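You operate a simulated robot arm through the tools that you are given. There is no shell and no other tool. Be economical: measure what you need, move in short steps, check, and stop when the job is done.

You run a simulated robot arm. Do the job below in one go: nothing can be reset, and whatever is moved stays where it is left.

TASK
Put the dry sachet in beside the boxed unit and close up.
Fine: shut the steel tin again, shut the carton lid and its red clip.

The check looks at the end state, three seconds after you hand in, the way a careful person would. Anything else that was tipped, shoved, dropped, spilled or broken makes it a failure. Lids that push on must go on centred and level and be pressed home; caps that screw on are set level and turned clockwise until they are tight.

THE ROBOT
A 6-joint arm with a fingered hand on a trunk, on a base that drives. Base frame: it is fixed to the floor where the robot stands at the start and does not move with it; the origin is under the middle of the robot, x ahead of it, y to its left, z up; the surface under the hand at the start is at about z = 0.88. Lengths are in m, angles in degrees, forces in N, time in s.
With the tool pointing down near the work surface it reaches from about 0.34 to 0.76 m from the robot's upright axis, wherever it stands. Its first joint turns from -166.0 to 166.0 degrees. Places, roughly: gap beside the unit in the hinged carton [0.6, 0.4, 0.9]; hinged brown carton lid [0.8, 0.4, 1.1]; red carton clip [0.5, 0.6, 1]; steel tin lid [0.6, -0.1, 1]. Payload 4 kg.
The TCP is the grasp point between the finger pads, 0.026 m short of the fingertips. In the tool frame z runs along the fingers and y along their closing line. Largest opening 0.148 m; the body of the gripper starts 0.073 m behind the TCP. The gripper is a hand of 3 fingers: y runs from the thumb to the fingers, the wrist lies at [0, 0, -0.239] in the tool frame.
Orientation is told as [roll, pitch, yaw] about the base's x, y, z axes, in that order, counted from this pose: with the fingers straight down and closing along the base's y, the tool's x points along the base's -x, its y along +y and its z along -z.

THE INTERFACE
- The arm moves only by the tool nudge_tool. Its argument "plan" is a list of rows, each an object of numbers (a shift or turn left out is 0): "rx", "ry", "rz": the turn, a rotation vector about the tool's x, y, z in degrees; "dx", "dy", "dz": the shift along the tool's x, y, z in m. In form: [{"rx": .., "ry": .., "rz": .., "dx": .., "dy": .., "dz": ..}, ...]. A call has 1 to 20 rows; each row shifts and turns the commanded pose from where the row before left it, along the tool's axes as they then stand. A row lasts 0.2 s, in which the tool goes at most 0.05 m and 8.6 degrees; a call with a longer step from one row to the next is refused whole. Where a pose cannot be reached the arm comes as near as it can. A force on the tool above 40 N (or 10 N above the force at the start of the call, whichever is more), or a blocked arm, ends the call early, and 0.2 s more pass. In this call time passes only in rows, and 0.2 s behind the last. It gives the time, the measured TCP pose, the force on the tool (base axes), the opening and the grip force at its end, in the units of the frame above (readings bear some noise), with the torque about the TCP (base axes, N m) and any sound that the robot's microphone picked up.
- Cameras (640 x 400 px; columns grow to the right, rows downward): "scene" is now at [0.0264, 0.1606, 1.5552]; the picture's right is [-0.01, -1.00, 0.00], its down [-0.61, 0.01, -0.80] and it looks along [0.80, -0.01, -0.61] (base axes); focal length 255 px, centre (320, 200). "wrist" rides on the gripper at [0.068, -0.039, -0.09] in the tool frame; the picture's right is [0.50, 0.87, 0.00], its down [-0.66, 0.38, -0.65] and it looks along [-0.57, 0.33, 0.76] (tool axes); focal length 222 px, centre (320, 200). There is no depth. A picture from a camera that has moved, and an enlarged one, comes with that camera's place and axes in the base frame and with its lens.
- camera(camera): a new picture of that camera. No time passes.
- slide_trunk(by): slides the trunk up (or, below 0, down) by that many m; the arm and the scene camera ride with it, the base frame stays. It gives what a move gives, with no picture.
- drive_base(legs): drives the robot by 1 to 6 legs, each [ahead, left, turn to the left] in m, m and degrees, along the robot's own axes; the way and the turn of a leg run together, so that a leg with both is an arc; at most 1.5 m and 180 degrees a leg. The arm and the cameras ride along, it lands a little off, and it stops where it bumps. It gives what a move gives.
- move_fingers(finger1, finger2, thumb_bend): sets how far each is bent, from 0 (flat) to 1 (curled in); at 0.3 the hand is open as for a grip, at 0.7 the pads meet at the TCP. One left out holds its place. A second passes; each finger stops where it meets its share of the squeeze, and holds until it gets a number again. It is the only way to open and close the hand. It gives what a move gives, with no picture; readings hold the bend of each and the force on the fingers (four entries, about 0 where the hand has none), thumb and palm.
- head_to(pan, tilt): turns the head with the scene camera to pan (to the left, within 155 degrees either way) and tilt (down, from -29 to 69), counted from straight ahead of the robot. It gives what a move gives.
- zoom(camera, box): a new picture of the part [left, top, right, bottom] of that camera's present view, enlarged. No time passes.
- job_done(): hands the job in; it is judged then, once.

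Work in short steps. Places have to be worked out from the pictures, the camera data and where the tool is seen: move nearer, look again, correct. Check each grasp and each placing, and mend what went wrong. You have 120 turns and 98 pictures in all, those below and enlarged ones among them. Open the gripper and draw the arm clear of the work before you hand the job in, unless the task says otherwise; then end with one line.

The tools are called after ">>>" by a JSON object that holds its "api" and its "payload". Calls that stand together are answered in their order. nudge_tool: Moves the arm, as the interface text tells. Its arguments: {"type":"object","properties":{"plan":{"type":"array"}},"required":["plan"]} The other tools are called the same way: slide_trunk (by) slides the trunk up or down; move_fingers (finger1, finger2, thumb_bend) moves the fingers one by one; drive_base (legs) drives the base; head_to (pan, tilt) turns the head that bears the scene camera; camera (camera) takes a picture; zoom (camera, box) takes an enlarged picture of a part of a camera's view; job_done () hands the job in.

At the start:

```text
clock: 0.0
ee_pos: [0.4651, 0.1552, 1.0004]
tcp_rot: [-0.1, 0.0, 0.0]
ft_force: [0.9, 0.0, 0.7]
moment: [-0.01, -0.02, 0.0]
gripper_width: 0.1478
grasp_force: 0.0
shape: jaw
bend: [0.3, 0.3, 0.3]
finger forces: [0.1, 0.1, 0.0, 0.1, 0.0, 0.0]
trunk travel left (down, up): [-0.5, 0.09]
robot x, y, heading: [0.0028, 0.0029, 0.0]
head pan, tilt: [-0.5, 37.3]
```

scene: 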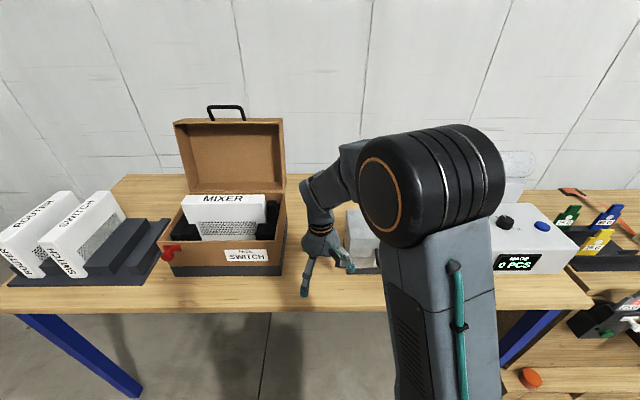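
wrist: 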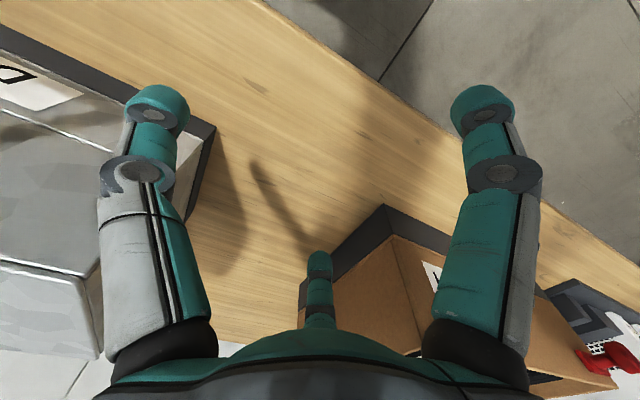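

The view shows a hinged carton with a white unit in it, a steel tin behind the arm, and a bench at the right with other things. I zoom in on the details before moving.

>>> {"api": "zoom", "payload": {"camera": "scene", "box": [140, 90, 340, 290]}}

>>> {"api": "zoom", "payload": {"camera": "scene", "box": [480, 140, 640, 400]}}

>>> {"api": "head_to", "payload": {"pan": -30, "tilt": 37}}

>>> {"api": "camera", "payload": {"camera": "scene"}}

```text
2.00 times, centred on (240, 190) of scene
camera zoom: at [0.0264, 0.1606, 1.5552], right [-0.01, -1.0, 0.0], down [-0.61, 0.01, -0.8], along [0.8, -0.01, -0.61], focal length 510 px, centre (480, 220)
```

zoom: 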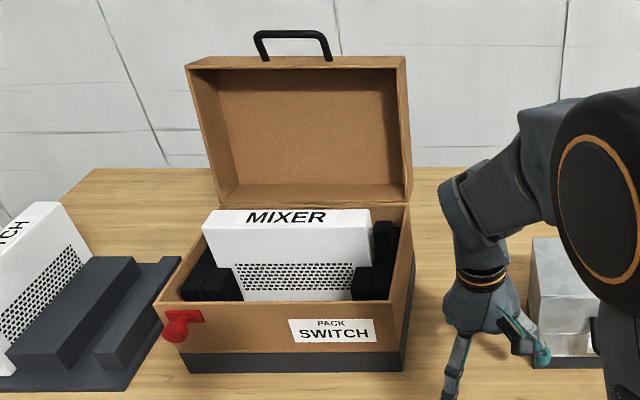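

```text
1.54 times, centred on (560, 270) of scene
camera zoom: at [0.0264, 0.1606, 1.5552], right [-0.01, -1.0, 0.0], down [-0.61, 0.01, -0.8], along [0.8, -0.01, -0.61], focal length 393 px, centre (-49, 92)
```

zoom: 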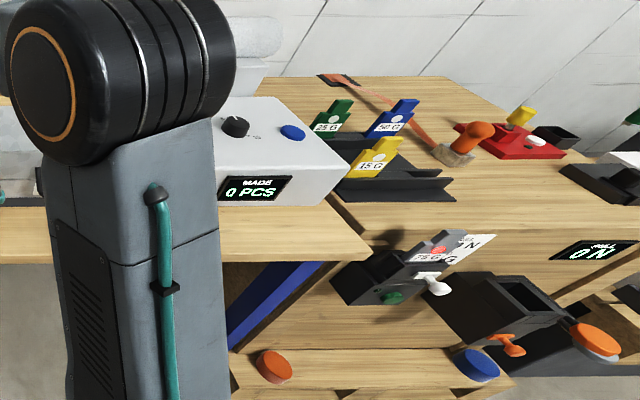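

```text
clock: 0.9
ee_pos: [0.4651, 0.155, 0.9994]
tcp_rot: [0.0, 0.0, 0.0]
ft_force: [0.3, -0.7, 0.4]
moment: [0.0, 0.0, -0.01]
gripper_width: 0.1479
grasp_force: 0.1
shape: jaw
bend: [0.3, 0.3, 0.3]
finger forces: [0.0, 0.1, 0.0, 0.1, 0.0, 0.1]
trunk travel left (down, up): [-0.5, 0.09]
robot x, y, heading: [-0.0002, 0.0032, -0.2]
head pan, tilt: [-30.0, 37.0]
```

```text
93 pictures are left
camera scene: at [0.0149, 0.1179, 1.5556], right [-0.5, -0.87, 0.0], down [-0.52, 0.3, -0.8], along [0.69, -0.4, -0.6], focal length 255 px, centre (320, 200)
```

scene: 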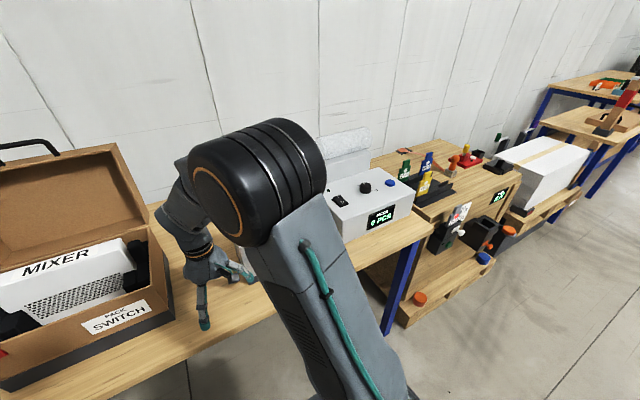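

The carton is open with the unit in it; the tin is hidden behind the arm. I lift the hand and carry it right so the wrist camera looks at the tin.

>>> {"api": "nudge_tool", "payload": {"plan": [{"dz": -0.04}, {"dz": -0.04}, {"dz": -0.04}, {"dz": -0.04}, {"dy": -0.045}, {"dy": -0.045}, {"dy": -0.045}, {"dy": -0.045}, {"dy": -0.045}, {"dy": -0.045}, {"dy": -0.045}]}}

>>> {"api": "head_to", "payload": {"pan": 0, "tilt": 45}}

>>> {"api": "camera", "payload": {"camera": "wrist"}}

>>> {"api": "camera", "payload": {"camera": "scene"}}

```text
clock: 3.3
ee_pos: [0.4686, -0.1575, 1.1601]
tcp_rot: [0.0, 0.1, 0.1]
ft_force: [0.2, -0.2, 0.6]
moment: [-0.01, 0.03, -0.01]
gripper_width: 0.1479
grasp_force: 0.0
shape: jaw
bend: [0.3, 0.3, 0.3]
finger forces: [0.0, 0.0, 0.1, 0.1, 0.0, 0.1]
trunk travel left (down, up): [-0.5, 0.09]
robot x, y, heading: [0.0025, 0.0007, -0.0]
head pan, tilt: [-30.0, 37.0]
```

```text
clock: 4.3
ee_pos: [0.4677, -0.1575, 1.1594]
tcp_rot: [0.0, 0.0, 0.0]
ft_force: [-0.5, 0.2, 0.7]
moment: [0.03, 0.01, -0.04]
gripper_width: 0.148
grasp_force: 0.1
shape: jaw
bend: [0.3, 0.3, 0.3]
finger forces: [0.1, 0.0, 0.0, 0.1, 0.0, 0.0]
trunk travel left (down, up): [-0.5, 0.09]
robot x, y, heading: [-0.0009, -0.0015, 0.2]
head pan, tilt: [0.0, 45.0]
```

```text
92 pictures are left
camera wrist: at [0.3984, -0.1964, 1.2501], right [-0.5, 0.87, 0.0], down [0.66, 0.38, 0.65], along [0.57, 0.33, -0.76], focal length 222 px, centre (320, 200)
```

wrist: 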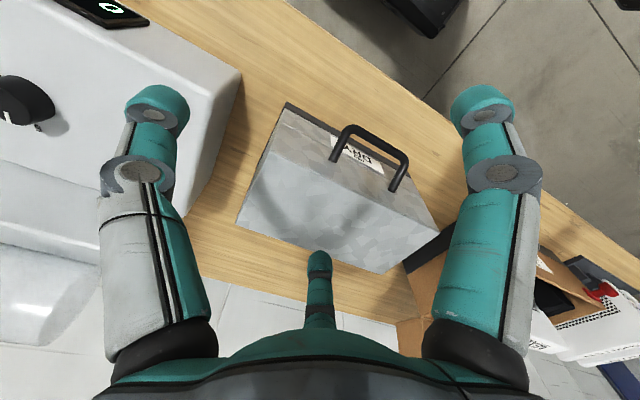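

```text
91 pictures are left
camera scene: at [0.021, 0.1612, 1.5439], right [0.0, -1.0, 0.0], down [-0.71, 0.0, -0.71], along [0.71, 0.0, -0.71], focal length 255 px, centre (320, 200)
```

scene: 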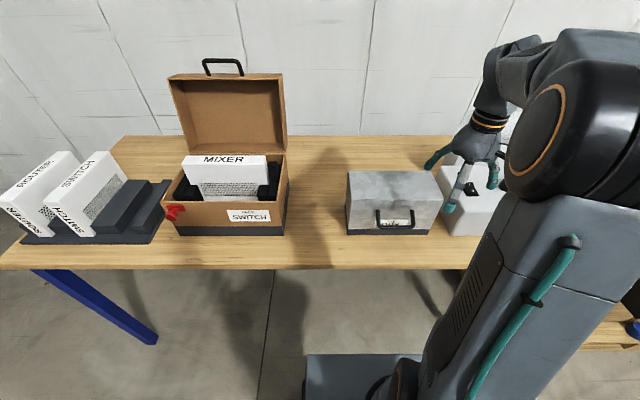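

The steel tin is closed, with a black handle at its front and a label. I zoom for hinge, lid and label.

>>> {"api": "zoom", "payload": {"camera": "scene", "box": [330, 150, 450, 245]}}

>>> {"api": "zoom", "payload": {"camera": "wrist", "box": [220, 80, 450, 290]}}

>>> {"api": "zoom", "payload": {"camera": "scene", "box": [150, 40, 300, 250]}}

```text
4.21 times, centred on (390, 198) of scene
camera zoom: at [0.021, 0.1612, 1.5439], right [0.0, -1.0, 0.0], down [-0.71, 0.0, -0.71], along [0.71, 0.0, -0.71], focal length 1074 px, centre (25, 210)
```

zoom: 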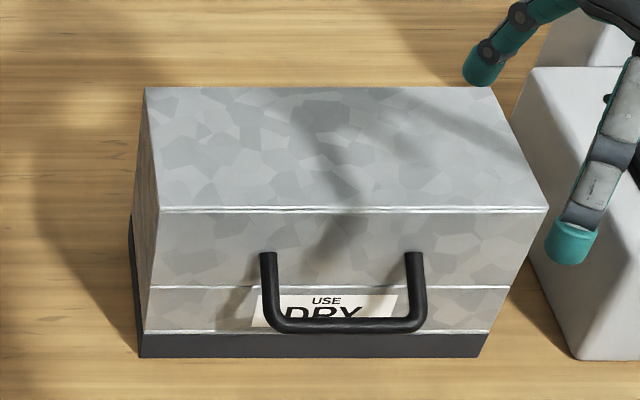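

```text
1.90 times, centred on (335, 185) of wrist
camera zoom: at [0.3984, -0.1964, 1.2501], right [-0.5, 0.87, 0.0], down [0.66, 0.38, 0.65], along [0.57, 0.33, -0.76], focal length 423 px, centre (291, 229)
```

zoom: 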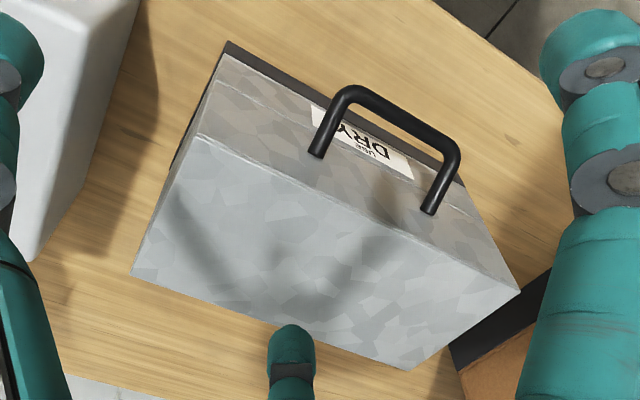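

```text
1.90 times, centred on (225, 145) of scene
camera zoom: at [0.021, 0.1612, 1.5439], right [0.0, -1.0, 0.0], down [-0.71, 0.0, -0.71], along [0.71, 0.0, -0.71], focal length 486 px, centre (501, 305)
```

zoom: 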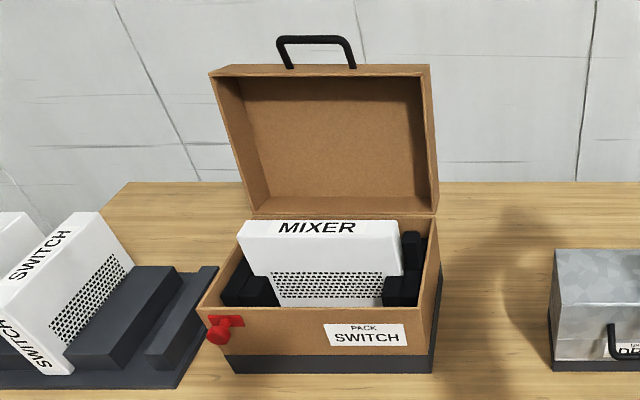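

The tin is a hinged box at about x 0.53–0.66, y −0.19–0.07, top z≈1.035, with a horizontal C-handle whose bar is at about x 0.467, z 0.99, y −0.06. I back the robot off a little for room and turn the hand to 45° forward-down so that it closes across the bar.

>>> {"api": "drive_base", "payload": {"legs": [[-0.12, 0, 0]]}}

>>> {"api": "nudge_tool", "payload": {"plan": [{"rz": -8.2}, {"rz": -8.2}, {"rz": -8.2}, {"rz": -8.2}, {"rz": -8.2}, {"rz": -8.2}, {"rz": -8.2}, {"rz": -8.2}, {"rz": -8.2}, {"rz": -8.2}, {"rz": -8.0}, {"rx": 7.5}, {"rx": 7.5}, {"rx": 7.5}, {"rx": 7.5}, {"rx": 7.5}, {"rx": 7.5}]}}

>>> {"api": "move_fingers", "payload": {"thumb_bend": 0.5, "finger1": 0.4, "finger2": 0.4}}

>>> {"api": "camera", "payload": {"camera": "wrist"}}

>>> {"api": "camera", "payload": {"camera": "scene"}}

```text
clock: 5.5
ee_pos: [0.349, -0.1572, 1.1609]
tcp_rot: [0.0, 0.0, 0.2]
ft_force: [0.0, 0.3, -1.0]
moment: [0.02, 0.05, 0.0]
gripper_width: 0.1478
grasp_force: 0.1
shape: jaw
bend: [0.3, 0.3, 0.3]
finger forces: [0.1, 0.0, 0.0, 0.0, 0.0, 0.0]
trunk travel left (down, up): [-0.5, 0.09]
robot x, y, heading: [-0.1194, -0.0016, -0.0]
head pan, tilt: [0.0, 45.0]
```

```text
clock: 9.1
ee_pos: [0.3221, 0.1079, 1.0122]
tcp_rot: [-40.0, 1.5, 89.4]
ft_force: [0.9, 0.3, -0.3]
moment: [0.03, -0.02, -0.04]
gripper_width: 0.148
grasp_force: 0.0
shape: jaw
bend: [0.3, 0.3, 0.3]
finger forces: [0.0, 0.0, 0.0, 0.1, 0.0, 0.0]
out of reach, approached as far as the arm can: row 5, 6, 7, 8, 9, 10, 11, 16, 17
trunk travel left (down, up): [-0.5, 0.09]
robot x, y, heading: [-0.1202, 0.0031, 0.3]
head pan, tilt: [0.0, 45.0]
```

```text
clock: 10.1
ee_pos: [0.3226, 0.1066, 1.0125]
tcp_rot: [-39.9, 1.4, 89.4]
ft_force: [0.2, -0.2, -0.7]
moment: [0.0, -0.03, 0.05]
gripper_width: 0.0798
grasp_force: 0.1
shape: fingers
bend: [0.4, 0.4, 0.5]
finger forces: [0.0, 0.1, 0.0, 0.0, 0.0, 0.0]
trunk travel left (down, up): [-0.5, 0.09]
robot x, y, heading: [-0.1176, -0.0032, 0.3]
head pan, tilt: [0.0, 45.0]
```

```text
87 pictures are left
camera wrist: at [0.2912, 0.0412, 1.1084], right [-0.67, -0.5, -0.54], down [-0.7, 0.67, 0.24], along [0.24, 0.54, -0.8], focal length 222 px, centre (320, 200)
```

wrist: 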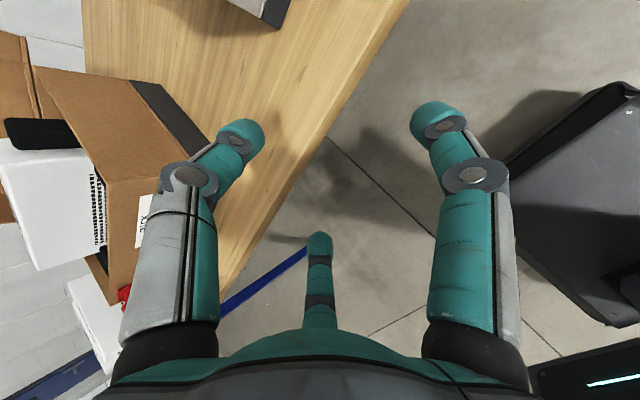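

```text
86 pictures are left
camera scene: at [-0.0988, 0.1612, 1.5439], right [0.0, -1.0, 0.0], down [-0.71, 0.0, -0.71], along [0.71, 0.0, -0.71], focal length 255 px, centre (320, 200)
```

scene: 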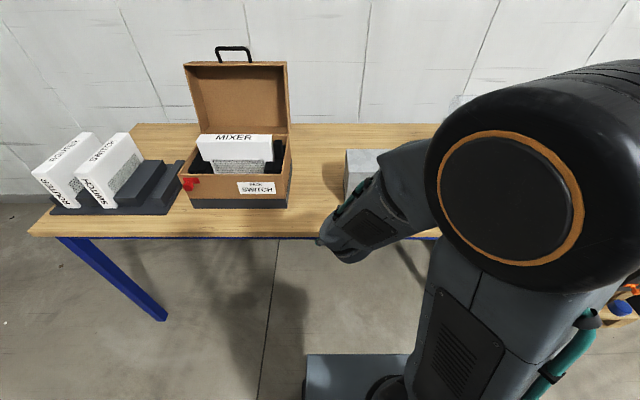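

The arm turned but was pulled off by reach; the TCP is now at (0.32, 0.11, 1.01) tilted 40°. I bring it up and right to a stand-off in front of the handle.

>>> {"api": "nudge_tool", "payload": {"plan": [{"dy": -0.045}, {"dy": -0.045}, {"dx": 0.042}, {"dx": 0.042}, {"dx": 0.042}, {"dx": 0.042}, {"rx": 5}]}}

>>> {"api": "camera", "payload": {"camera": "wrist"}}

>>> {"api": "camera", "payload": {"camera": "scene"}}

```text
clock: 11.7
ee_pos: [0.3894, -0.0349, 1.0652]
tcp_rot: [-45.1, 1.3, 89.4]
ft_force: [0.2, -0.1, 0.6]
moment: [0.02, 0.03, -0.04]
gripper_width: 0.0795
grasp_force: 0.1
shape: fingers
bend: [0.4, 0.4, 0.5]
finger forces: [0.0, 0.0, 0.0, 0.1, 0.0, 0.0]
out of reach, approached as far as the arm can: row 6
trunk travel left (down, up): [-0.5, 0.09]
robot x, y, heading: [-0.1222, 0.0027, 0.1]
head pan, tilt: [0.0, 45.0]
```

```text
85 pictures are left
camera wrist: at [0.3495, -0.101, 1.1584], right [-0.62, -0.51, -0.6], down [-0.72, 0.67, 0.18], along [0.31, 0.54, -0.78], focal length 222 px, centre (320, 200)
```

wrist: 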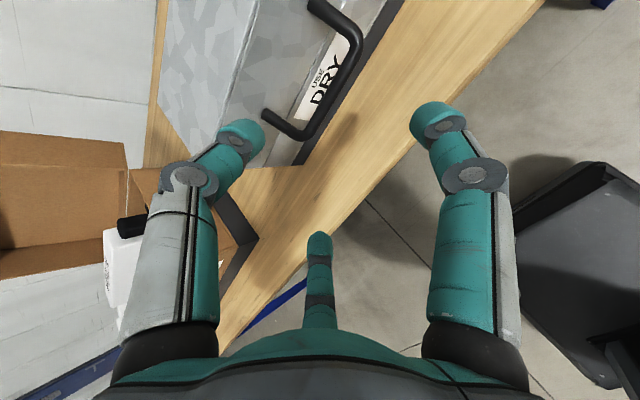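

```text
84 pictures are left
camera scene: at [-0.0987, 0.1613, 1.5439], right [0.0, -1.0, 0.0], down [-0.71, 0.0, -0.71], along [0.71, 0.0, -0.71], focal length 255 px, centre (320, 200)
```

scene: 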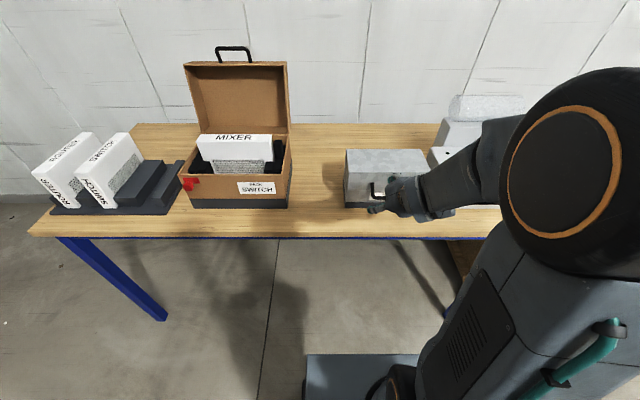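

The wrist view puts the bar at x≈0.467, z≈0.99, y from −0.01 to −0.115, as reckoned. I centre on it and move in along the fingers.

>>> {"api": "nudge_tool", "payload": {"plan": [{"dx": 0.031}, {"dz": 0.027}, {"dz": 0.027}, {"dz": 0.027}, {"dz": 0.025}]}}

>>> {"api": "camera", "payload": {"camera": "wrist"}}

```text
clock: 12.9
ee_pos: [0.4649, -0.0686, 0.9898]
tcp_rot: [-45.1, 1.3, 89.3]
ft_force: [-0.6, -0.5, 0.0]
moment: [0.0, -0.01, 0.04]
gripper_width: 0.0786
grasp_force: 0.1
shape: fingers
bend: [0.4, 0.4, 0.5]
finger forces: [0.0, 0.0, 0.0, 0.0, 0.0, 0.1]
trunk travel left (down, up): [-0.5, 0.09]
robot x, y, heading: [-0.1213, 0.0004, -0.1]
head pan, tilt: [0.0, 45.0]
```

```text
83 pictures are left
camera wrist: at [0.4255, -0.1345, 1.0831], right [-0.62, -0.51, -0.6], down [-0.72, 0.67, 0.18], along [0.31, 0.54, -0.78], focal length 222 px, centre (320, 200)
```

wrist: 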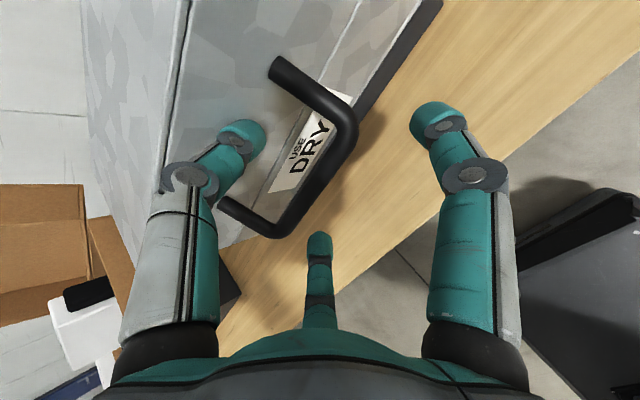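

The thumb is inside the loop, the fingers outside it. I close to a snug cage around the bar.

>>> {"api": "move_fingers", "payload": {"thumb_bend": 0.66, "finger1": 0.66, "finger2": 0.66}}

>>> {"api": "camera", "payload": {"camera": "wrist"}}

```text
clock: 13.9
ee_pos: [0.4639, -0.0701, 0.9906]
tcp_rot: [-45.1, 1.4, 89.2]
ft_force: [-1.3, -0.7, -1.0]
moment: [0.0, 0.05, 0.0]
gripper_width: 0.0152
grasp_force: 1.6
shape: fingers
bend: [0.64, 0.64, 0.66]
finger forces: [1.5, 1.4, 0.0, 0.0, 0.7, 0.1]
trunk travel left (down, up): [-0.5, 0.09]
robot x, y, heading: [-0.1204, -0.0, -0.1]
head pan, tilt: [0.0, 45.0]
```

```text
82 pictures are left
camera wrist: at [0.4252, -0.1346, 1.0832], right [-0.62, -0.51, -0.6], down [-0.72, 0.67, 0.18], along [0.31, 0.54, -0.78], focal length 222 px, centre (320, 200)
```

wrist: 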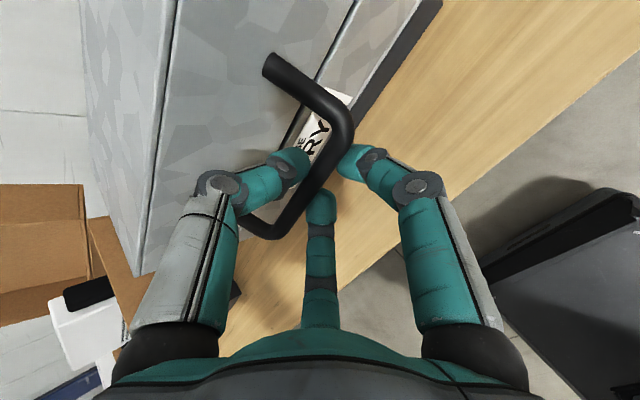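

The bar is held lightly (about 1.5 N) and the lid has started to lift. I lift along the hinge arc (pivot ≈ x 0.66, z 0.956) for the first 40°.

>>> {"api": "nudge_tool", "payload": {"plan": [{"dz": -0.0073, "dy": -0.0155}, {"dz": -0.0073, "dy": -0.0155}, {"dz": -0.0073, "dy": -0.0155}, {"dz": -0.0073, "dy": -0.0155}, {"dz": -0.0016, "dy": -0.017}, {"dz": -0.0016, "dy": -0.017}, {"dz": -0.0016, "dy": -0.017}, {"dz": -0.0016, "dy": -0.017}]}}

>>> {"api": "camera", "payload": {"camera": "wrist"}}

>>> {"api": "camera", "payload": {"camera": "scene"}}

```text
clock: 15.7
ee_pos: [0.5305, -0.0679, 1.1078]
tcp_rot: [-45.1, 1.4, 89.4]
ft_force: [1.5, 0.4, -3.3]
moment: [0.01, 0.01, -0.01]
gripper_width: 0.013
grasp_force: 1.1
shape: fingers
bend: [0.65, 0.65, 0.66]
finger forces: [1.2, 0.9, 0.0, 0.0, 0.5, 0.0]
trunk travel left (down, up): [-0.5, 0.09]
robot x, y, heading: [-0.1203, -0.003, 0.1]
head pan, tilt: [0.0, 45.0]
```

```text
81 pictures are left
camera wrist: at [0.4907, -0.1324, 1.2007], right [-0.62, -0.51, -0.6], down [-0.72, 0.67, 0.18], along [0.31, 0.54, -0.78], focal length 222 px, centre (320, 200)
```

wrist: 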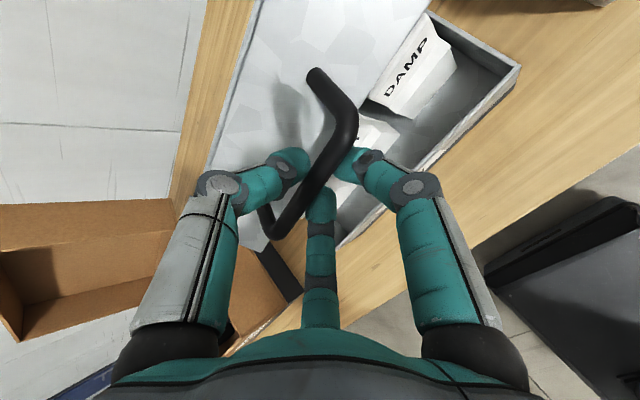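

```text
80 pictures are left
camera scene: at [-0.0983, 0.1611, 1.5438], right [0.0, -1.0, 0.0], down [-0.71, 0.0, -0.71], along [0.71, 0.0, -0.71], focal length 255 px, centre (320, 200)
```

scene: 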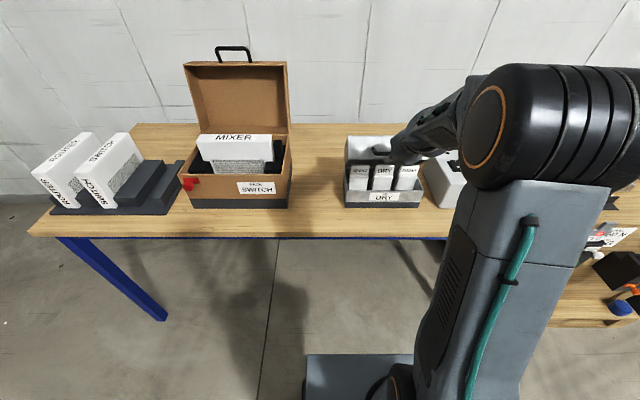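

The lid comes up cleanly and shows sachets labelled DAMP and DRY. I carry on the arc to about 100°.

>>> {"api": "nudge_tool", "payload": {"plan": [{"dz": 0.0046, "dy": -0.0166}, {"dz": 0.0046, "dy": -0.0166}, {"dz": 0.0046, "dy": -0.0166}, {"dz": 0.0046, "dy": -0.0166}, {"dz": 0.0097, "dy": -0.014}, {"dz": 0.0097, "dy": -0.014}, {"dz": 0.0097, "dy": -0.014}, {"dz": 0.0097, "dy": -0.014}, {"dz": 0.014, "dy": -0.0097}, {"dz": 0.014, "dy": -0.0097}, {"dz": 0.014, "dy": -0.0097}, {"dz": 0.014, "dy": -0.0097}]}}

>>> {"api": "camera", "payload": {"camera": "scene"}}

```text
clock: 18.2
ee_pos: [0.709, -0.0695, 1.1405]
tcp_rot: [-44.1, 1.3, 89.7]
ft_force: [-31.2, 0.6, -11.9]
moment: [0.0, 0.15, -0.02]
gripper_width: 0.0282
grasp_force: 15.6
shape: fingers
bend: [0.61, 0.6, 0.66]
finger forces: [16.0, 14.6, 0.0, 0.1, 0.0, 0.0]
trunk travel left (down, up): [-0.5, 0.09]
robot x, y, heading: [-0.123, 0.0021, 0.2]
head pan, tilt: [0.0, 45.0]
stopped in row 12: the force on the tool passed its limit at 47 N (the readings are from after the stop); the commanded pose is now the measured one
```

```text
79 pictures are left
camera scene: at [-0.1032, 0.1613, 1.5438], right [0.0, -1.0, 0.0], down [-0.71, 0.0, -0.71], along [0.71, 0.0, -0.71], focal length 255 px, centre (320, 200)
```

scene: 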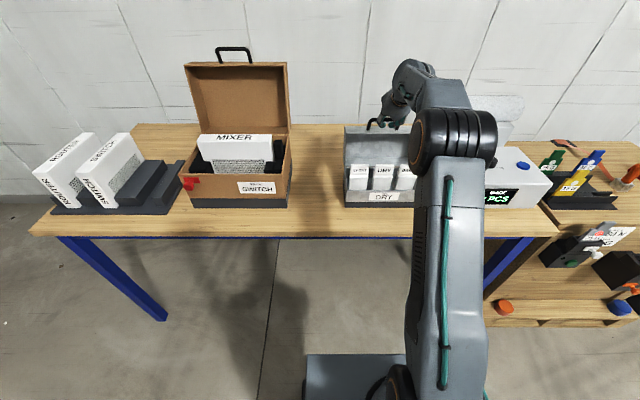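

The lid has reached its stop at about 95°. I relieve the pressure, open the fingers and draw back along the tool axis.

>>> {"api": "nudge_tool", "payload": {"plan": [{"dy": 0.008}, {"dy": 0.004}]}}

>>> {"api": "move_fingers", "payload": {"thumb_bend": 0.4, "finger1": 0.4, "finger2": 0.4}}

>>> {"api": "nudge_tool", "payload": {"plan": [{"dz": -0.03}, {"dz": -0.03}, {"dz": -0.03}]}}

>>> {"api": "camera", "payload": {"camera": "scene"}}

>>> {"api": "camera", "payload": {"camera": "wrist"}}

```text
clock: 18.9
ee_pos: [0.7032, -0.0672, 1.1356]
tcp_rot: [-44.7, 1.2, 89.7]
ft_force: [-14.1, 0.4, -2.9]
moment: [0.05, 0.09, -0.07]
gripper_width: 0.0199
grasp_force: 7.0
shape: fingers
bend: [0.64, 0.64, 0.66]
finger forces: [7.6, 5.7, 0.1, 0.0, 0.0, 0.1]
trunk travel left (down, up): [-0.5, 0.09]
robot x, y, heading: [-0.1232, -0.0014, 0.1]
head pan, tilt: [0.0, 45.0]
```

```text
clock: 19.9
ee_pos: [0.7041, -0.0671, 1.1344]
tcp_rot: [-44.6, 1.1, 89.8]
ft_force: [-3.4, 10.4, 1.0]
moment: [0.29, 0.11, -0.36]
gripper_width: 0.0801
grasp_force: 9.3
shape: fingers
bend: [0.56, 0.45, 0.4]
finger forces: [14.0, 4.2, 0.0, 0.0, 0.0, 0.1]
trunk travel left (down, up): [-0.5, 0.09]
robot x, y, heading: [-0.1174, 0.0014, 0.1]
head pan, tilt: [0.0, 45.0]
```

```text
clock: 20.6
ee_pos: [0.6402, -0.07, 1.2]
tcp_rot: [-44.7, 1.1, 89.6]
ft_force: [0.3, -0.2, -0.7]
moment: [0.03, 0.0, 0.03]
gripper_width: 0.0948
grasp_force: 0.0
shape: fingers
bend: [0.4, 0.4, 0.4]
finger forces: [0.1, 0.0, 0.0, 0.1, 0.1, 0.0]
trunk travel left (down, up): [-0.5, 0.09]
robot x, y, heading: [-0.1201, -0.0029, 0.1]
head pan, tilt: [0.0, 45.0]
```

```text
78 pictures are left
camera scene: at [-0.0992, 0.1612, 1.5438], right [0.0, -1.0, 0.0], down [-0.71, 0.0, -0.71], along [0.71, 0.0, -0.71], focal length 255 px, centre (320, 200)
```

scene: 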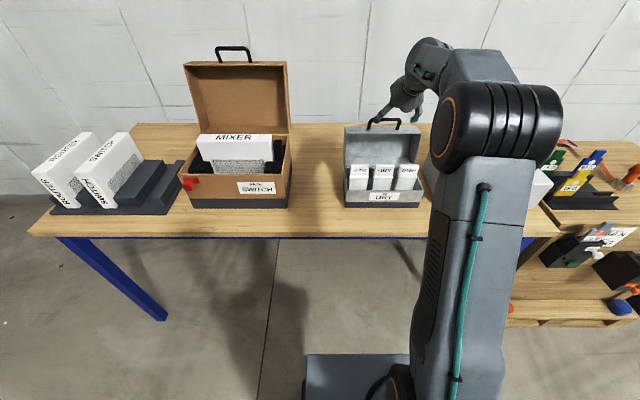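

```text
77 pictures are left
camera wrist: at [0.6033, -0.1359, 1.2919], right [-0.62, -0.51, -0.6], down [-0.72, 0.66, 0.19], along [0.3, 0.55, -0.78], focal length 222 px, centre (320, 200)
```

wrist: 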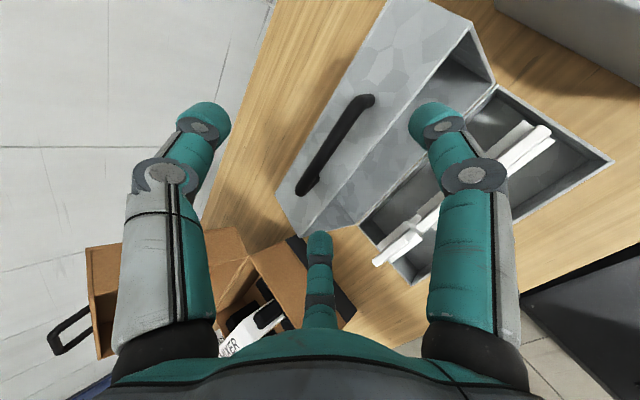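

The lid stays open. I zoom on the sachets to read them.

>>> {"api": "zoom", "payload": {"camera": "scene", "box": [335, 110, 435, 215]}}

>>> {"api": "zoom", "payload": {"camera": "scene", "box": [170, 110, 300, 215]}}

```text
3.81 times, centred on (385, 162) of scene
camera zoom: at [-0.0992, 0.1612, 1.5438], right [0.0, -1.0, 0.0], down [-0.71, 0.0, -0.71], along [0.71, 0.0, -0.71], focal length 972 px, centre (72, 343)
```

zoom: 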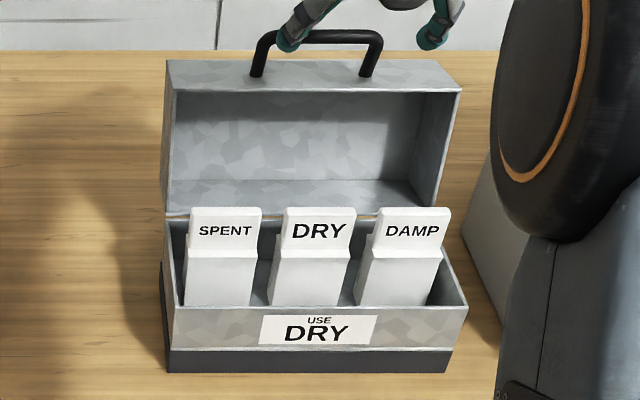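

```text
3.81 times, centred on (235, 162) of scene
camera zoom: at [-0.0992, 0.1612, 1.5438], right [0.0, -1.0, 0.0], down [-0.71, 0.0, -0.71], along [0.71, 0.0, -0.71], focal length 972 px, centre (644, 343)
```

zoom: 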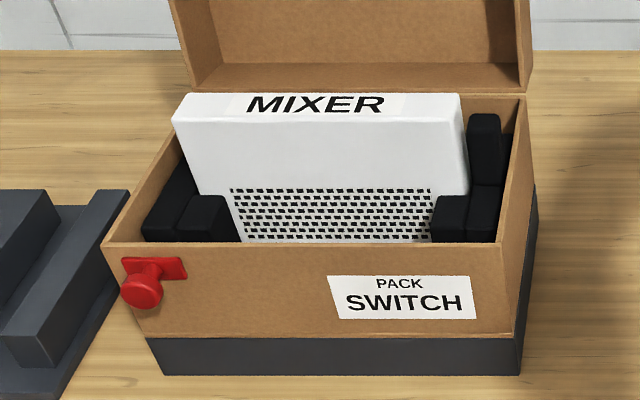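

The DRY sachet is the middle one. Before grasping I want to see the carton's gap, so I draw the hand back, drive left and look down into the carton.

>>> {"api": "nudge_tool", "payload": {"plan": [{"dz": -0.035, "dy": 0.017}, {"dz": -0.035, "dy": 0.017}, {"dz": -0.035, "dy": 0.017}, {"dz": -0.035, "dy": 0.017}]}}

>>> {"api": "drive_base", "payload": {"legs": [[0, 0.3, 0], [0.15, 0, 0]]}}

>>> {"api": "head_to", "payload": {"pan": 0, "tilt": 50}}

>>> {"api": "camera", "payload": {"camera": "scene"}}

>>> {"api": "camera", "payload": {"camera": "wrist"}}

```text
clock: 21.6
ee_pos: [0.4934, -0.0608, 1.2522]
tcp_rot: [-44.7, 1.2, 89.7]
ft_force: [0.1, 0.4, -0.2]
moment: [-0.01, 0.02, -0.01]
gripper_width: 0.0948
grasp_force: 0.1
shape: fingers
bend: [0.4, 0.4, 0.4]
finger forces: [0.1, 0.1, 0.0, 0.0, 0.0, 0.0]
trunk travel left (down, up): [-0.5, 0.09]
robot x, y, heading: [-0.1199, -0.001, 0.1]
head pan, tilt: [0.0, 45.0]
```

```text
clock: 24.7
ee_pos: [0.6402, 0.254, 1.2524]
tcp_rot: [-44.5, 1.2, 90.2]
ft_force: [0.3, 0.1, 0.1]
moment: [0.02, 0.02, -0.03]
gripper_width: 0.0949
grasp_force: 0.1
shape: fingers
bend: [0.4, 0.4, 0.4]
finger forces: [0.0, 0.0, 0.0, 0.0, 0.0, 0.0]
trunk travel left (down, up): [-0.5, 0.09]
robot x, y, heading: [0.0218, 0.3119, 0.5]
head pan, tilt: [0.0, 45.0]
```

```text
clock: 25.4
ee_pos: [0.6407, 0.2533, 1.2522]
tcp_rot: [-44.5, 1.2, 90.3]
ft_force: [0.5, -0.5, 0.5]
moment: [-0.03, -0.04, 0.01]
gripper_width: 0.0948
grasp_force: 0.1
shape: fingers
bend: [0.4, 0.4, 0.4]
finger forces: [0.0, 0.0, 0.1, 0.0, 0.1, 0.0]
trunk travel left (down, up): [-0.5, 0.09]
robot x, y, heading: [0.0284, 0.3123, 0.5]
head pan, tilt: [0.0, 50.0]
```

```text
74 pictures are left
camera scene: at [0.0397, 0.4715, 1.537], right [0.01, -1.0, 0.0], down [-0.77, -0.01, -0.64], along [0.64, 0.01, -0.77], focal length 255 px, centre (320, 200)
```

scene: 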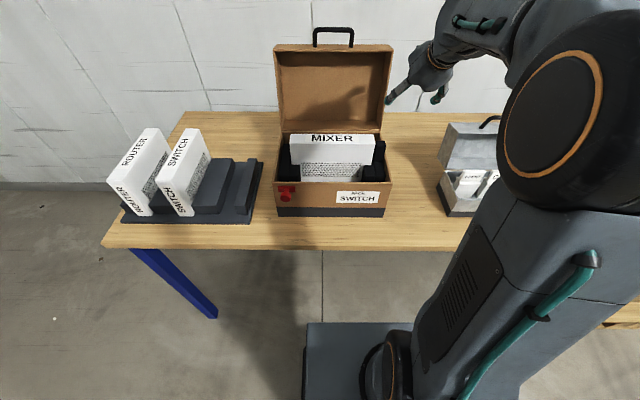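

```text
73 pictures are left
camera wrist: at [0.6029, 0.1878, 1.3446], right [-0.62, -0.52, -0.6], down [-0.73, 0.66, 0.19], along [0.3, 0.55, -0.78], focal length 222 px, centre (320, 200)
```

wrist: 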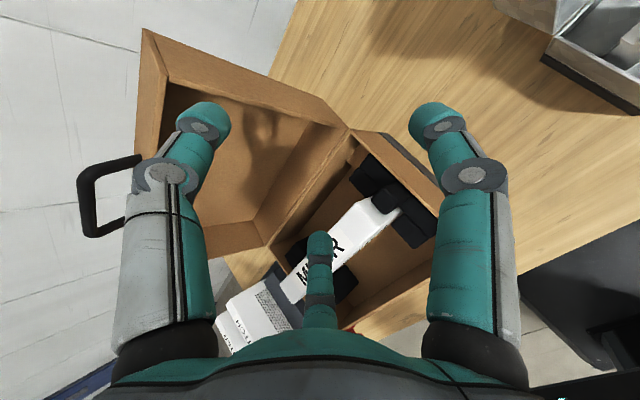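

The wrist camera sees into the carton from above; I zoom there to find the free gaps around the unit.

>>> {"api": "zoom", "payload": {"camera": "wrist", "box": [230, 120, 450, 340]}}

>>> {"api": "zoom", "payload": {"camera": "scene", "box": [260, 110, 410, 225]}}

```text
1.82 times, centred on (340, 230) of wrist
camera zoom: at [0.6029, 0.1878, 1.3446], right [-0.62, -0.52, -0.6], down [-0.73, 0.66, 0.19], along [0.3, 0.55, -0.78], focal length 404 px, centre (284, 146)
```

zoom: 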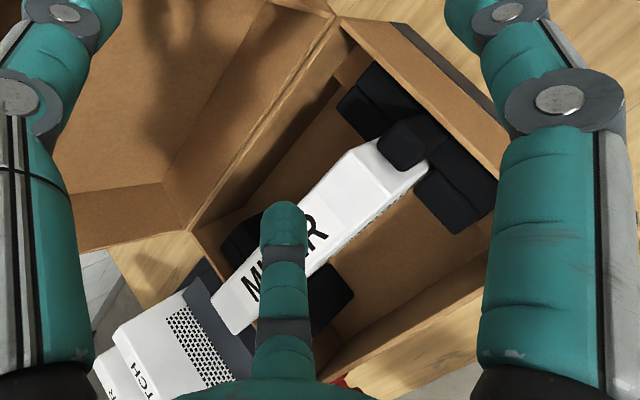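

```text
3.48 times, centred on (335, 168) of scene
camera zoom: at [0.0397, 0.4715, 1.537], right [0.01, -1.0, 0.0], down [-0.77, -0.01, -0.64], along [0.64, 0.01, -0.77], focal length 888 px, centre (268, 313)
```

zoom: 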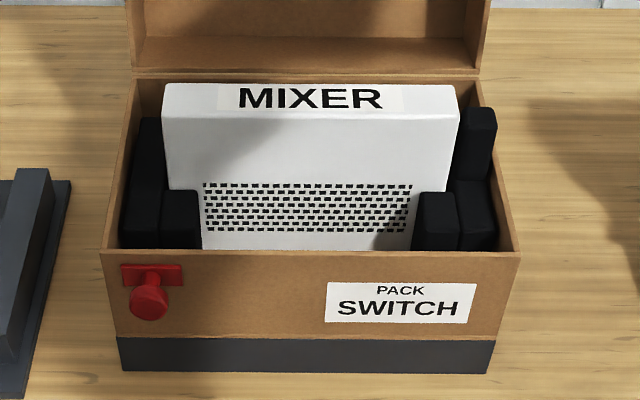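

There is a clear gap in front of the unit between foam blocks, about x 0.53–0.615, y 0.38–0.53 (unit front x≈0.615, rim z≈1.03). I drive back to the tin and tilt the hand down to 20° for picking the middle sachet.

>>> {"api": "drive_base", "payload": {"legs": [[-0.08, 0, -0.5], [0, -0.31, 0]]}}

>>> {"api": "nudge_tool", "payload": {"plan": [{"rx": -8.3}, {"rx": -8.3}, {"rx": -8.3}]}}

>>> {"api": "camera", "payload": {"camera": "wrist"}}

>>> {"api": "camera", "payload": {"camera": "scene"}}

```text
clock: 28.1
ee_pos: [0.5615, -0.0685, 1.2516]
tcp_rot: [-44.6, 1.2, 90.1]
ft_force: [0.6, 0.5, -0.7]
moment: [-0.01, -0.01, -0.01]
gripper_width: 0.0947
grasp_force: 0.0
shape: fingers
bend: [0.4, 0.4, 0.4]
finger forces: [0.0, 0.0, 0.0, 0.0, 0.1, 0.1]
trunk travel left (down, up): [-0.5, 0.09]
robot x, y, heading: [-0.0524, -0.0118, 0.5]
head pan, tilt: [0.0, 50.0]
```

```text
clock: 28.9
ee_pos: [0.5613, -0.0673, 1.2506]
tcp_rot: [-19.5, 1.2, 90.0]
ft_force: [-0.3, -1.2, -0.5]
moment: [0.0, 0.03, 0.0]
gripper_width: 0.0947
grasp_force: 0.0
shape: fingers
bend: [0.4, 0.4, 0.4]
finger forces: [0.1, 0.0, 0.1, 0.0, 0.1, 0.0]
trunk travel left (down, up): [-0.5, 0.09]
robot x, y, heading: [-0.0523, -0.01, 0.7]
head pan, tilt: [0.0, 50.0]
```

```text
70 pictures are left
camera wrist: at [0.5663, -0.1334, 1.3506], right [-0.82, -0.51, -0.28], down [-0.58, 0.66, 0.48], along [-0.06, 0.55, -0.83], focal length 222 px, centre (320, 200)
```

wrist: 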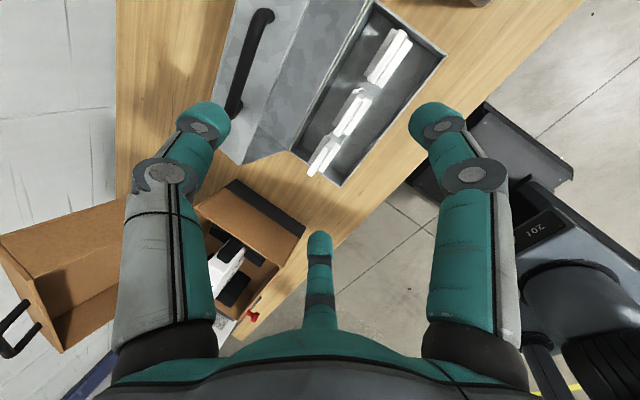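

```text
69 pictures are left
camera scene: at [-0.0379, 0.1503, 1.5369], right [0.01, -1.0, 0.0], down [-0.77, -0.01, -0.64], along [0.64, 0.01, -0.77], focal length 255 px, centre (320, 200)
```

scene: 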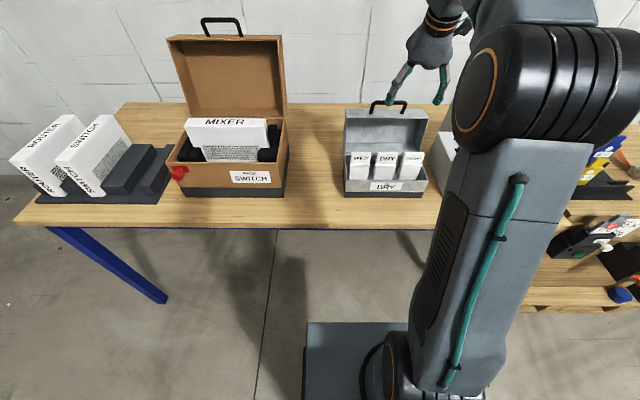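

>>> {"api": "zoom", "payload": {"camera": "wrist", "box": [280, 0, 450, 190]}}

>>> {"api": "zoom", "payload": {"camera": "scene", "box": [335, 90, 435, 205]}}

```text
2.11 times, centred on (365, 95) of wrist
camera zoom: at [0.5663, -0.1334, 1.3506], right [-0.82, -0.51, -0.28], down [-0.58, 0.66, 0.48], along [-0.06, 0.55, -0.83], focal length 468 px, centre (225, 421)
```

zoom: 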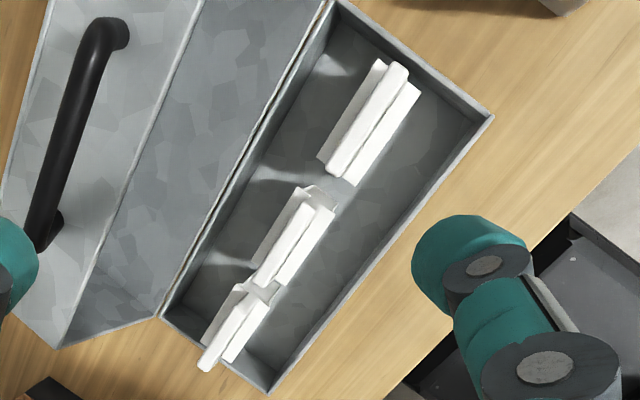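

```text
3.48 times, centred on (385, 148) of scene
camera zoom: at [-0.0379, 0.1503, 1.5369], right [0.01, -1.0, 0.0], down [-0.77, -0.01, -0.64], along [0.64, 0.01, -0.77], focal length 888 px, centre (94, 383)
```

zoom: 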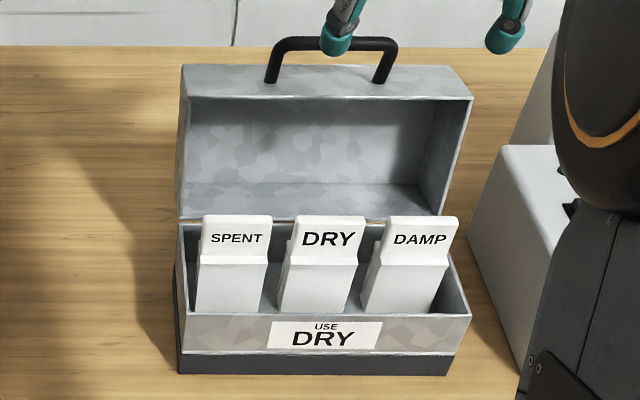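

The sachets stand upright, each with a thin tab on top; the DRY tab is near (0.58, −0.057), top z≈1.027. I set a 10° tilt, pre-bend the fingers and come down to just above it.

>>> {"api": "move_fingers", "payload": {"thumb_bend": 0.5, "finger1": 0.45, "finger2": 0.45}}

>>> {"api": "nudge_tool", "payload": {"plan": [{"rx": -5}, {"rx": -5}, {"dx": -0.01, "dy": 0.011}, {"dz": 0.04}, {"dz": 0.04}, {"dz": 0.04}, {"dz": 0.025}]}}

>>> {"api": "camera", "payload": {"camera": "wrist"}}

>>> {"api": "zoom", "payload": {"camera": "scene", "box": [335, 90, 455, 205]}}

```text
clock: 29.9
ee_pos: [0.5603, -0.067, 1.251]
tcp_rot: [-19.6, 1.2, 90.1]
ft_force: [-0.5, -0.1, -0.1]
moment: [0.0, -0.01, 0.0]
gripper_width: 0.0712
grasp_force: 0.0
shape: fingers
bend: [0.45, 0.45, 0.5]
finger forces: [0.0, 0.0, 0.0, 0.0, 0.1, 0.0]
trunk travel left (down, up): [-0.5, 0.09]
robot x, y, heading: [-0.0579, -0.0105, 0.2]
head pan, tilt: [0.0, 50.0]
```

```text
clock: 31.6
ee_pos: [0.5714, -0.0639, 1.1054]
tcp_rot: [-9.6, 1.3, 90.2]
ft_force: [0.4, 0.3, -0.5]
moment: [-0.02, 0.01, 0.01]
gripper_width: 0.0708
grasp_force: 0.1
shape: fingers
bend: [0.45, 0.45, 0.5]
finger forces: [0.0, 0.0, 0.1, 0.1, 0.1, 0.1]
trunk travel left (down, up): [-0.5, 0.09]
robot x, y, heading: [-0.0535, -0.0079, 0.6]
head pan, tilt: [0.0, 50.0]
```

```text
66 pictures are left
camera wrist: at [0.5929, -0.1298, 1.2022], right [-0.85, -0.51, -0.13], down [-0.48, 0.67, 0.57], along [-0.2, 0.55, -0.81], focal length 222 px, centre (320, 200)
```

wrist: 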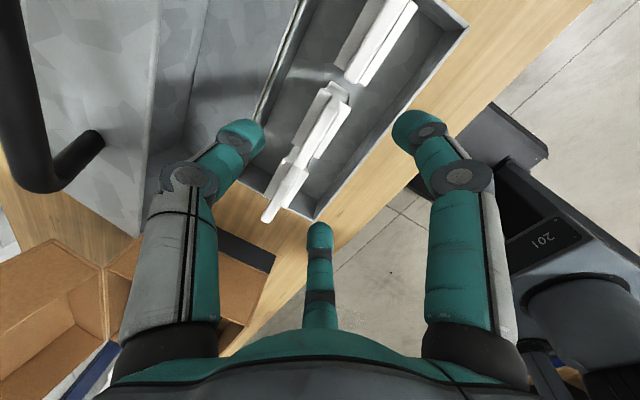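

```text
3.48 times, centred on (395, 148) of scene
camera zoom: at [-0.0381, 0.1503, 1.537], right [0.01, -1.0, 0.0], down [-0.77, -0.01, -0.64], along [0.64, 0.01, -0.77], focal length 888 px, centre (59, 383)
```

zoom: 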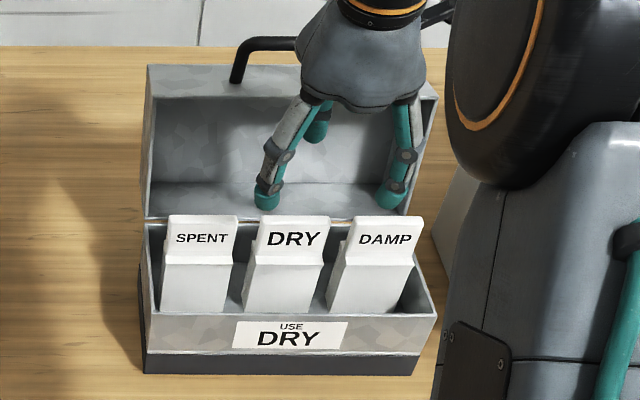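

I zoom in on the wrist picture to fix the tab's extent relative to the tool axis.

>>> {"api": "zoom", "payload": {"camera": "wrist", "box": [240, 50, 400, 230]}}

```text
2.22 times, centred on (320, 140) of wrist
camera zoom: at [0.5929, -0.1298, 1.2022], right [-0.85, -0.51, -0.13], down [-0.48, 0.67, 0.57], along [-0.2, 0.55, -0.81], focal length 494 px, centre (320, 333)
```

zoom: 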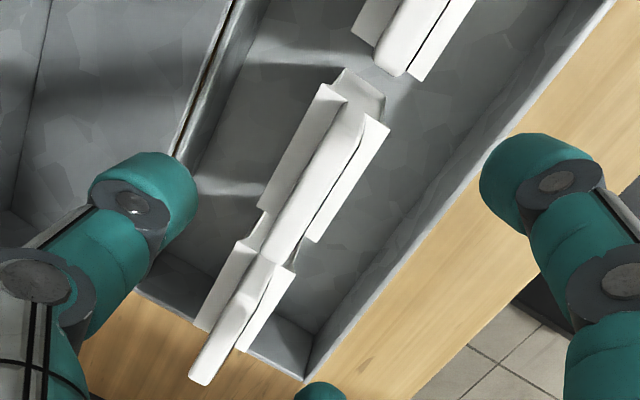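

The DRY tab spans y −0.03 to −0.096 at x≈0.585, so the tool axis is well lined up. I come down the remaining 9 cm.

>>> {"api": "nudge_tool", "payload": {"plan": [{"dz": 0.03, "dy": 0.001}, {"dz": 0.03, "dy": 0.001}, {"dz": 0.02}, {"dz": 0.014}]}}

>>> {"api": "camera", "payload": {"camera": "wrist"}}

>>> {"api": "zoom", "payload": {"camera": "scene", "box": [335, 90, 455, 205]}}

```text
clock: 32.5
ee_pos: [0.5889, -0.0638, 1.0116]
tcp_rot: [-9.5, 0.8, 90.2]
ft_force: [-0.8, -0.1, -0.5]
moment: [0.01, 0.03, 0.01]
gripper_width: 0.0712
grasp_force: 0.0
shape: fingers
bend: [0.45, 0.45, 0.5]
finger forces: [0.1, 0.0, 0.0, 0.1, 0.0, 0.0]
trunk travel left (down, up): [-0.5, 0.09]
robot x, y, heading: [-0.054, -0.0141, 0.4]
head pan, tilt: [0.0, 50.0]
```

```text
63 pictures are left
camera wrist: at [0.6103, -0.1307, 1.1082], right [-0.85, -0.51, -0.14], down [-0.48, 0.66, 0.57], along [-0.2, 0.55, -0.81], focal length 222 px, centre (320, 200)
```

wrist: 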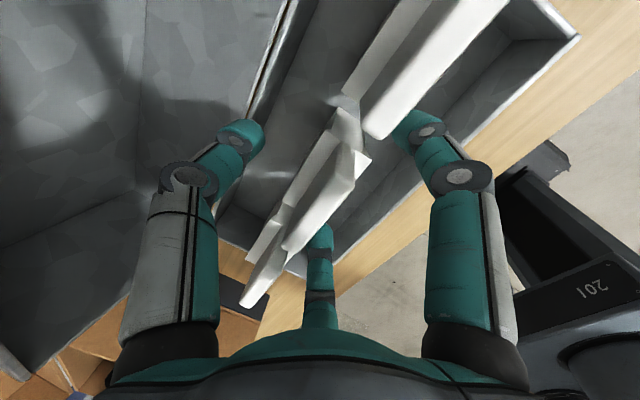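

```text
3.48 times, centred on (395, 148) of scene
camera zoom: at [-0.0383, 0.1503, 1.537], right [0.01, -1.0, 0.0], down [-0.77, -0.01, -0.64], along [0.64, 0.01, -0.77], focal length 888 px, centre (59, 383)
```

zoom: 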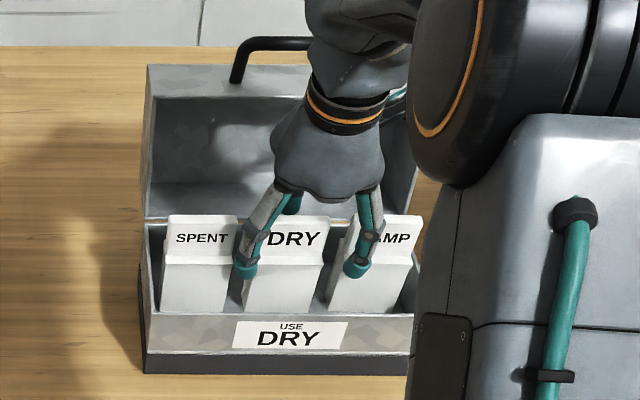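

The fingers sit in front of the tab, about 7 mm too far right. I shift left and close on the tab.

>>> {"api": "nudge_tool", "payload": {"plan": [{"dx": -0.007}]}}

>>> {"api": "move_fingers", "payload": {"thumb_bend": 0.7, "finger1": 0.7, "finger2": 0.7}}

>>> {"api": "camera", "payload": {"camera": "wrist"}}

>>> {"api": "zoom", "payload": {"camera": "scene", "box": [335, 90, 455, 205]}}

```text
clock: 33.0
ee_pos: [0.5893, -0.0569, 1.0107]
tcp_rot: [-9.5, 0.7, 90.2]
ft_force: [0.5, -0.2, -0.2]
moment: [0.03, 0.01, 0.02]
gripper_width: 0.0712
grasp_force: 0.1
shape: fingers
bend: [0.45, 0.45, 0.5]
finger forces: [0.0, 0.0, 0.0, 0.0, 0.0, 0.0]
trunk travel left (down, up): [-0.5, 0.09]
robot x, y, heading: [-0.054, -0.0084, 0.2]
head pan, tilt: [0.0, 50.0]
```

```text
clock: 34.0
ee_pos: [0.5881, -0.0563, 1.0134]
tcp_rot: [-9.5, 0.8, 90.1]
ft_force: [0.0, 0.9, 4.0]
moment: [-0.06, 0.0, -0.04]
gripper_width: 0.0302
grasp_force: 10.4
shape: fingers
bend: [0.54, 0.54, 0.68]
finger forces: [8.2, 9.0, 0.1, 0.1, 3.8, 0.0]
trunk travel left (down, up): [-0.5, 0.09]
robot x, y, heading: [-0.0524, -0.0083, 0.7]
head pan, tilt: [0.0, 50.0]
```

```text
61 pictures are left
camera wrist: at [0.6107, -0.1239, 1.1089], right [-0.85, -0.5, -0.14], down [-0.48, 0.66, 0.57], along [-0.2, 0.56, -0.81], focal length 222 px, centre (320, 200)
```

wrist: 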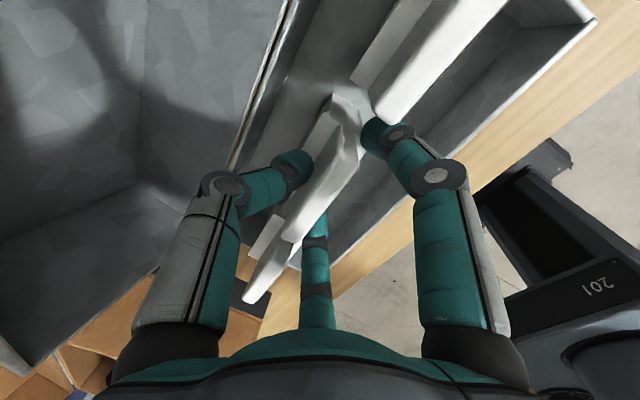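

```text
3.48 times, centred on (395, 148) of scene
camera zoom: at [-0.0386, 0.1504, 1.537], right [0.01, -1.0, 0.0], down [-0.77, -0.01, -0.64], along [0.64, 0.01, -0.77], focal length 888 px, centre (59, 383)
```

zoom: 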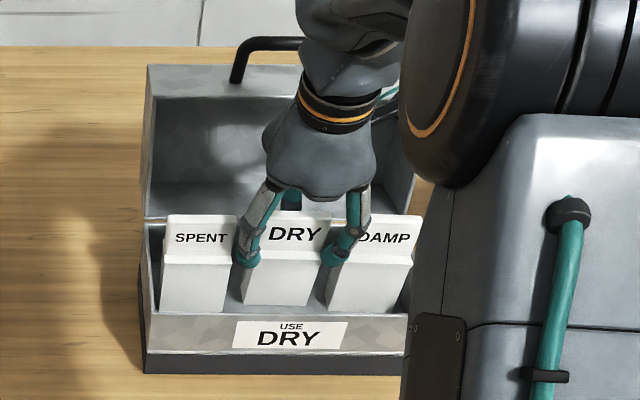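

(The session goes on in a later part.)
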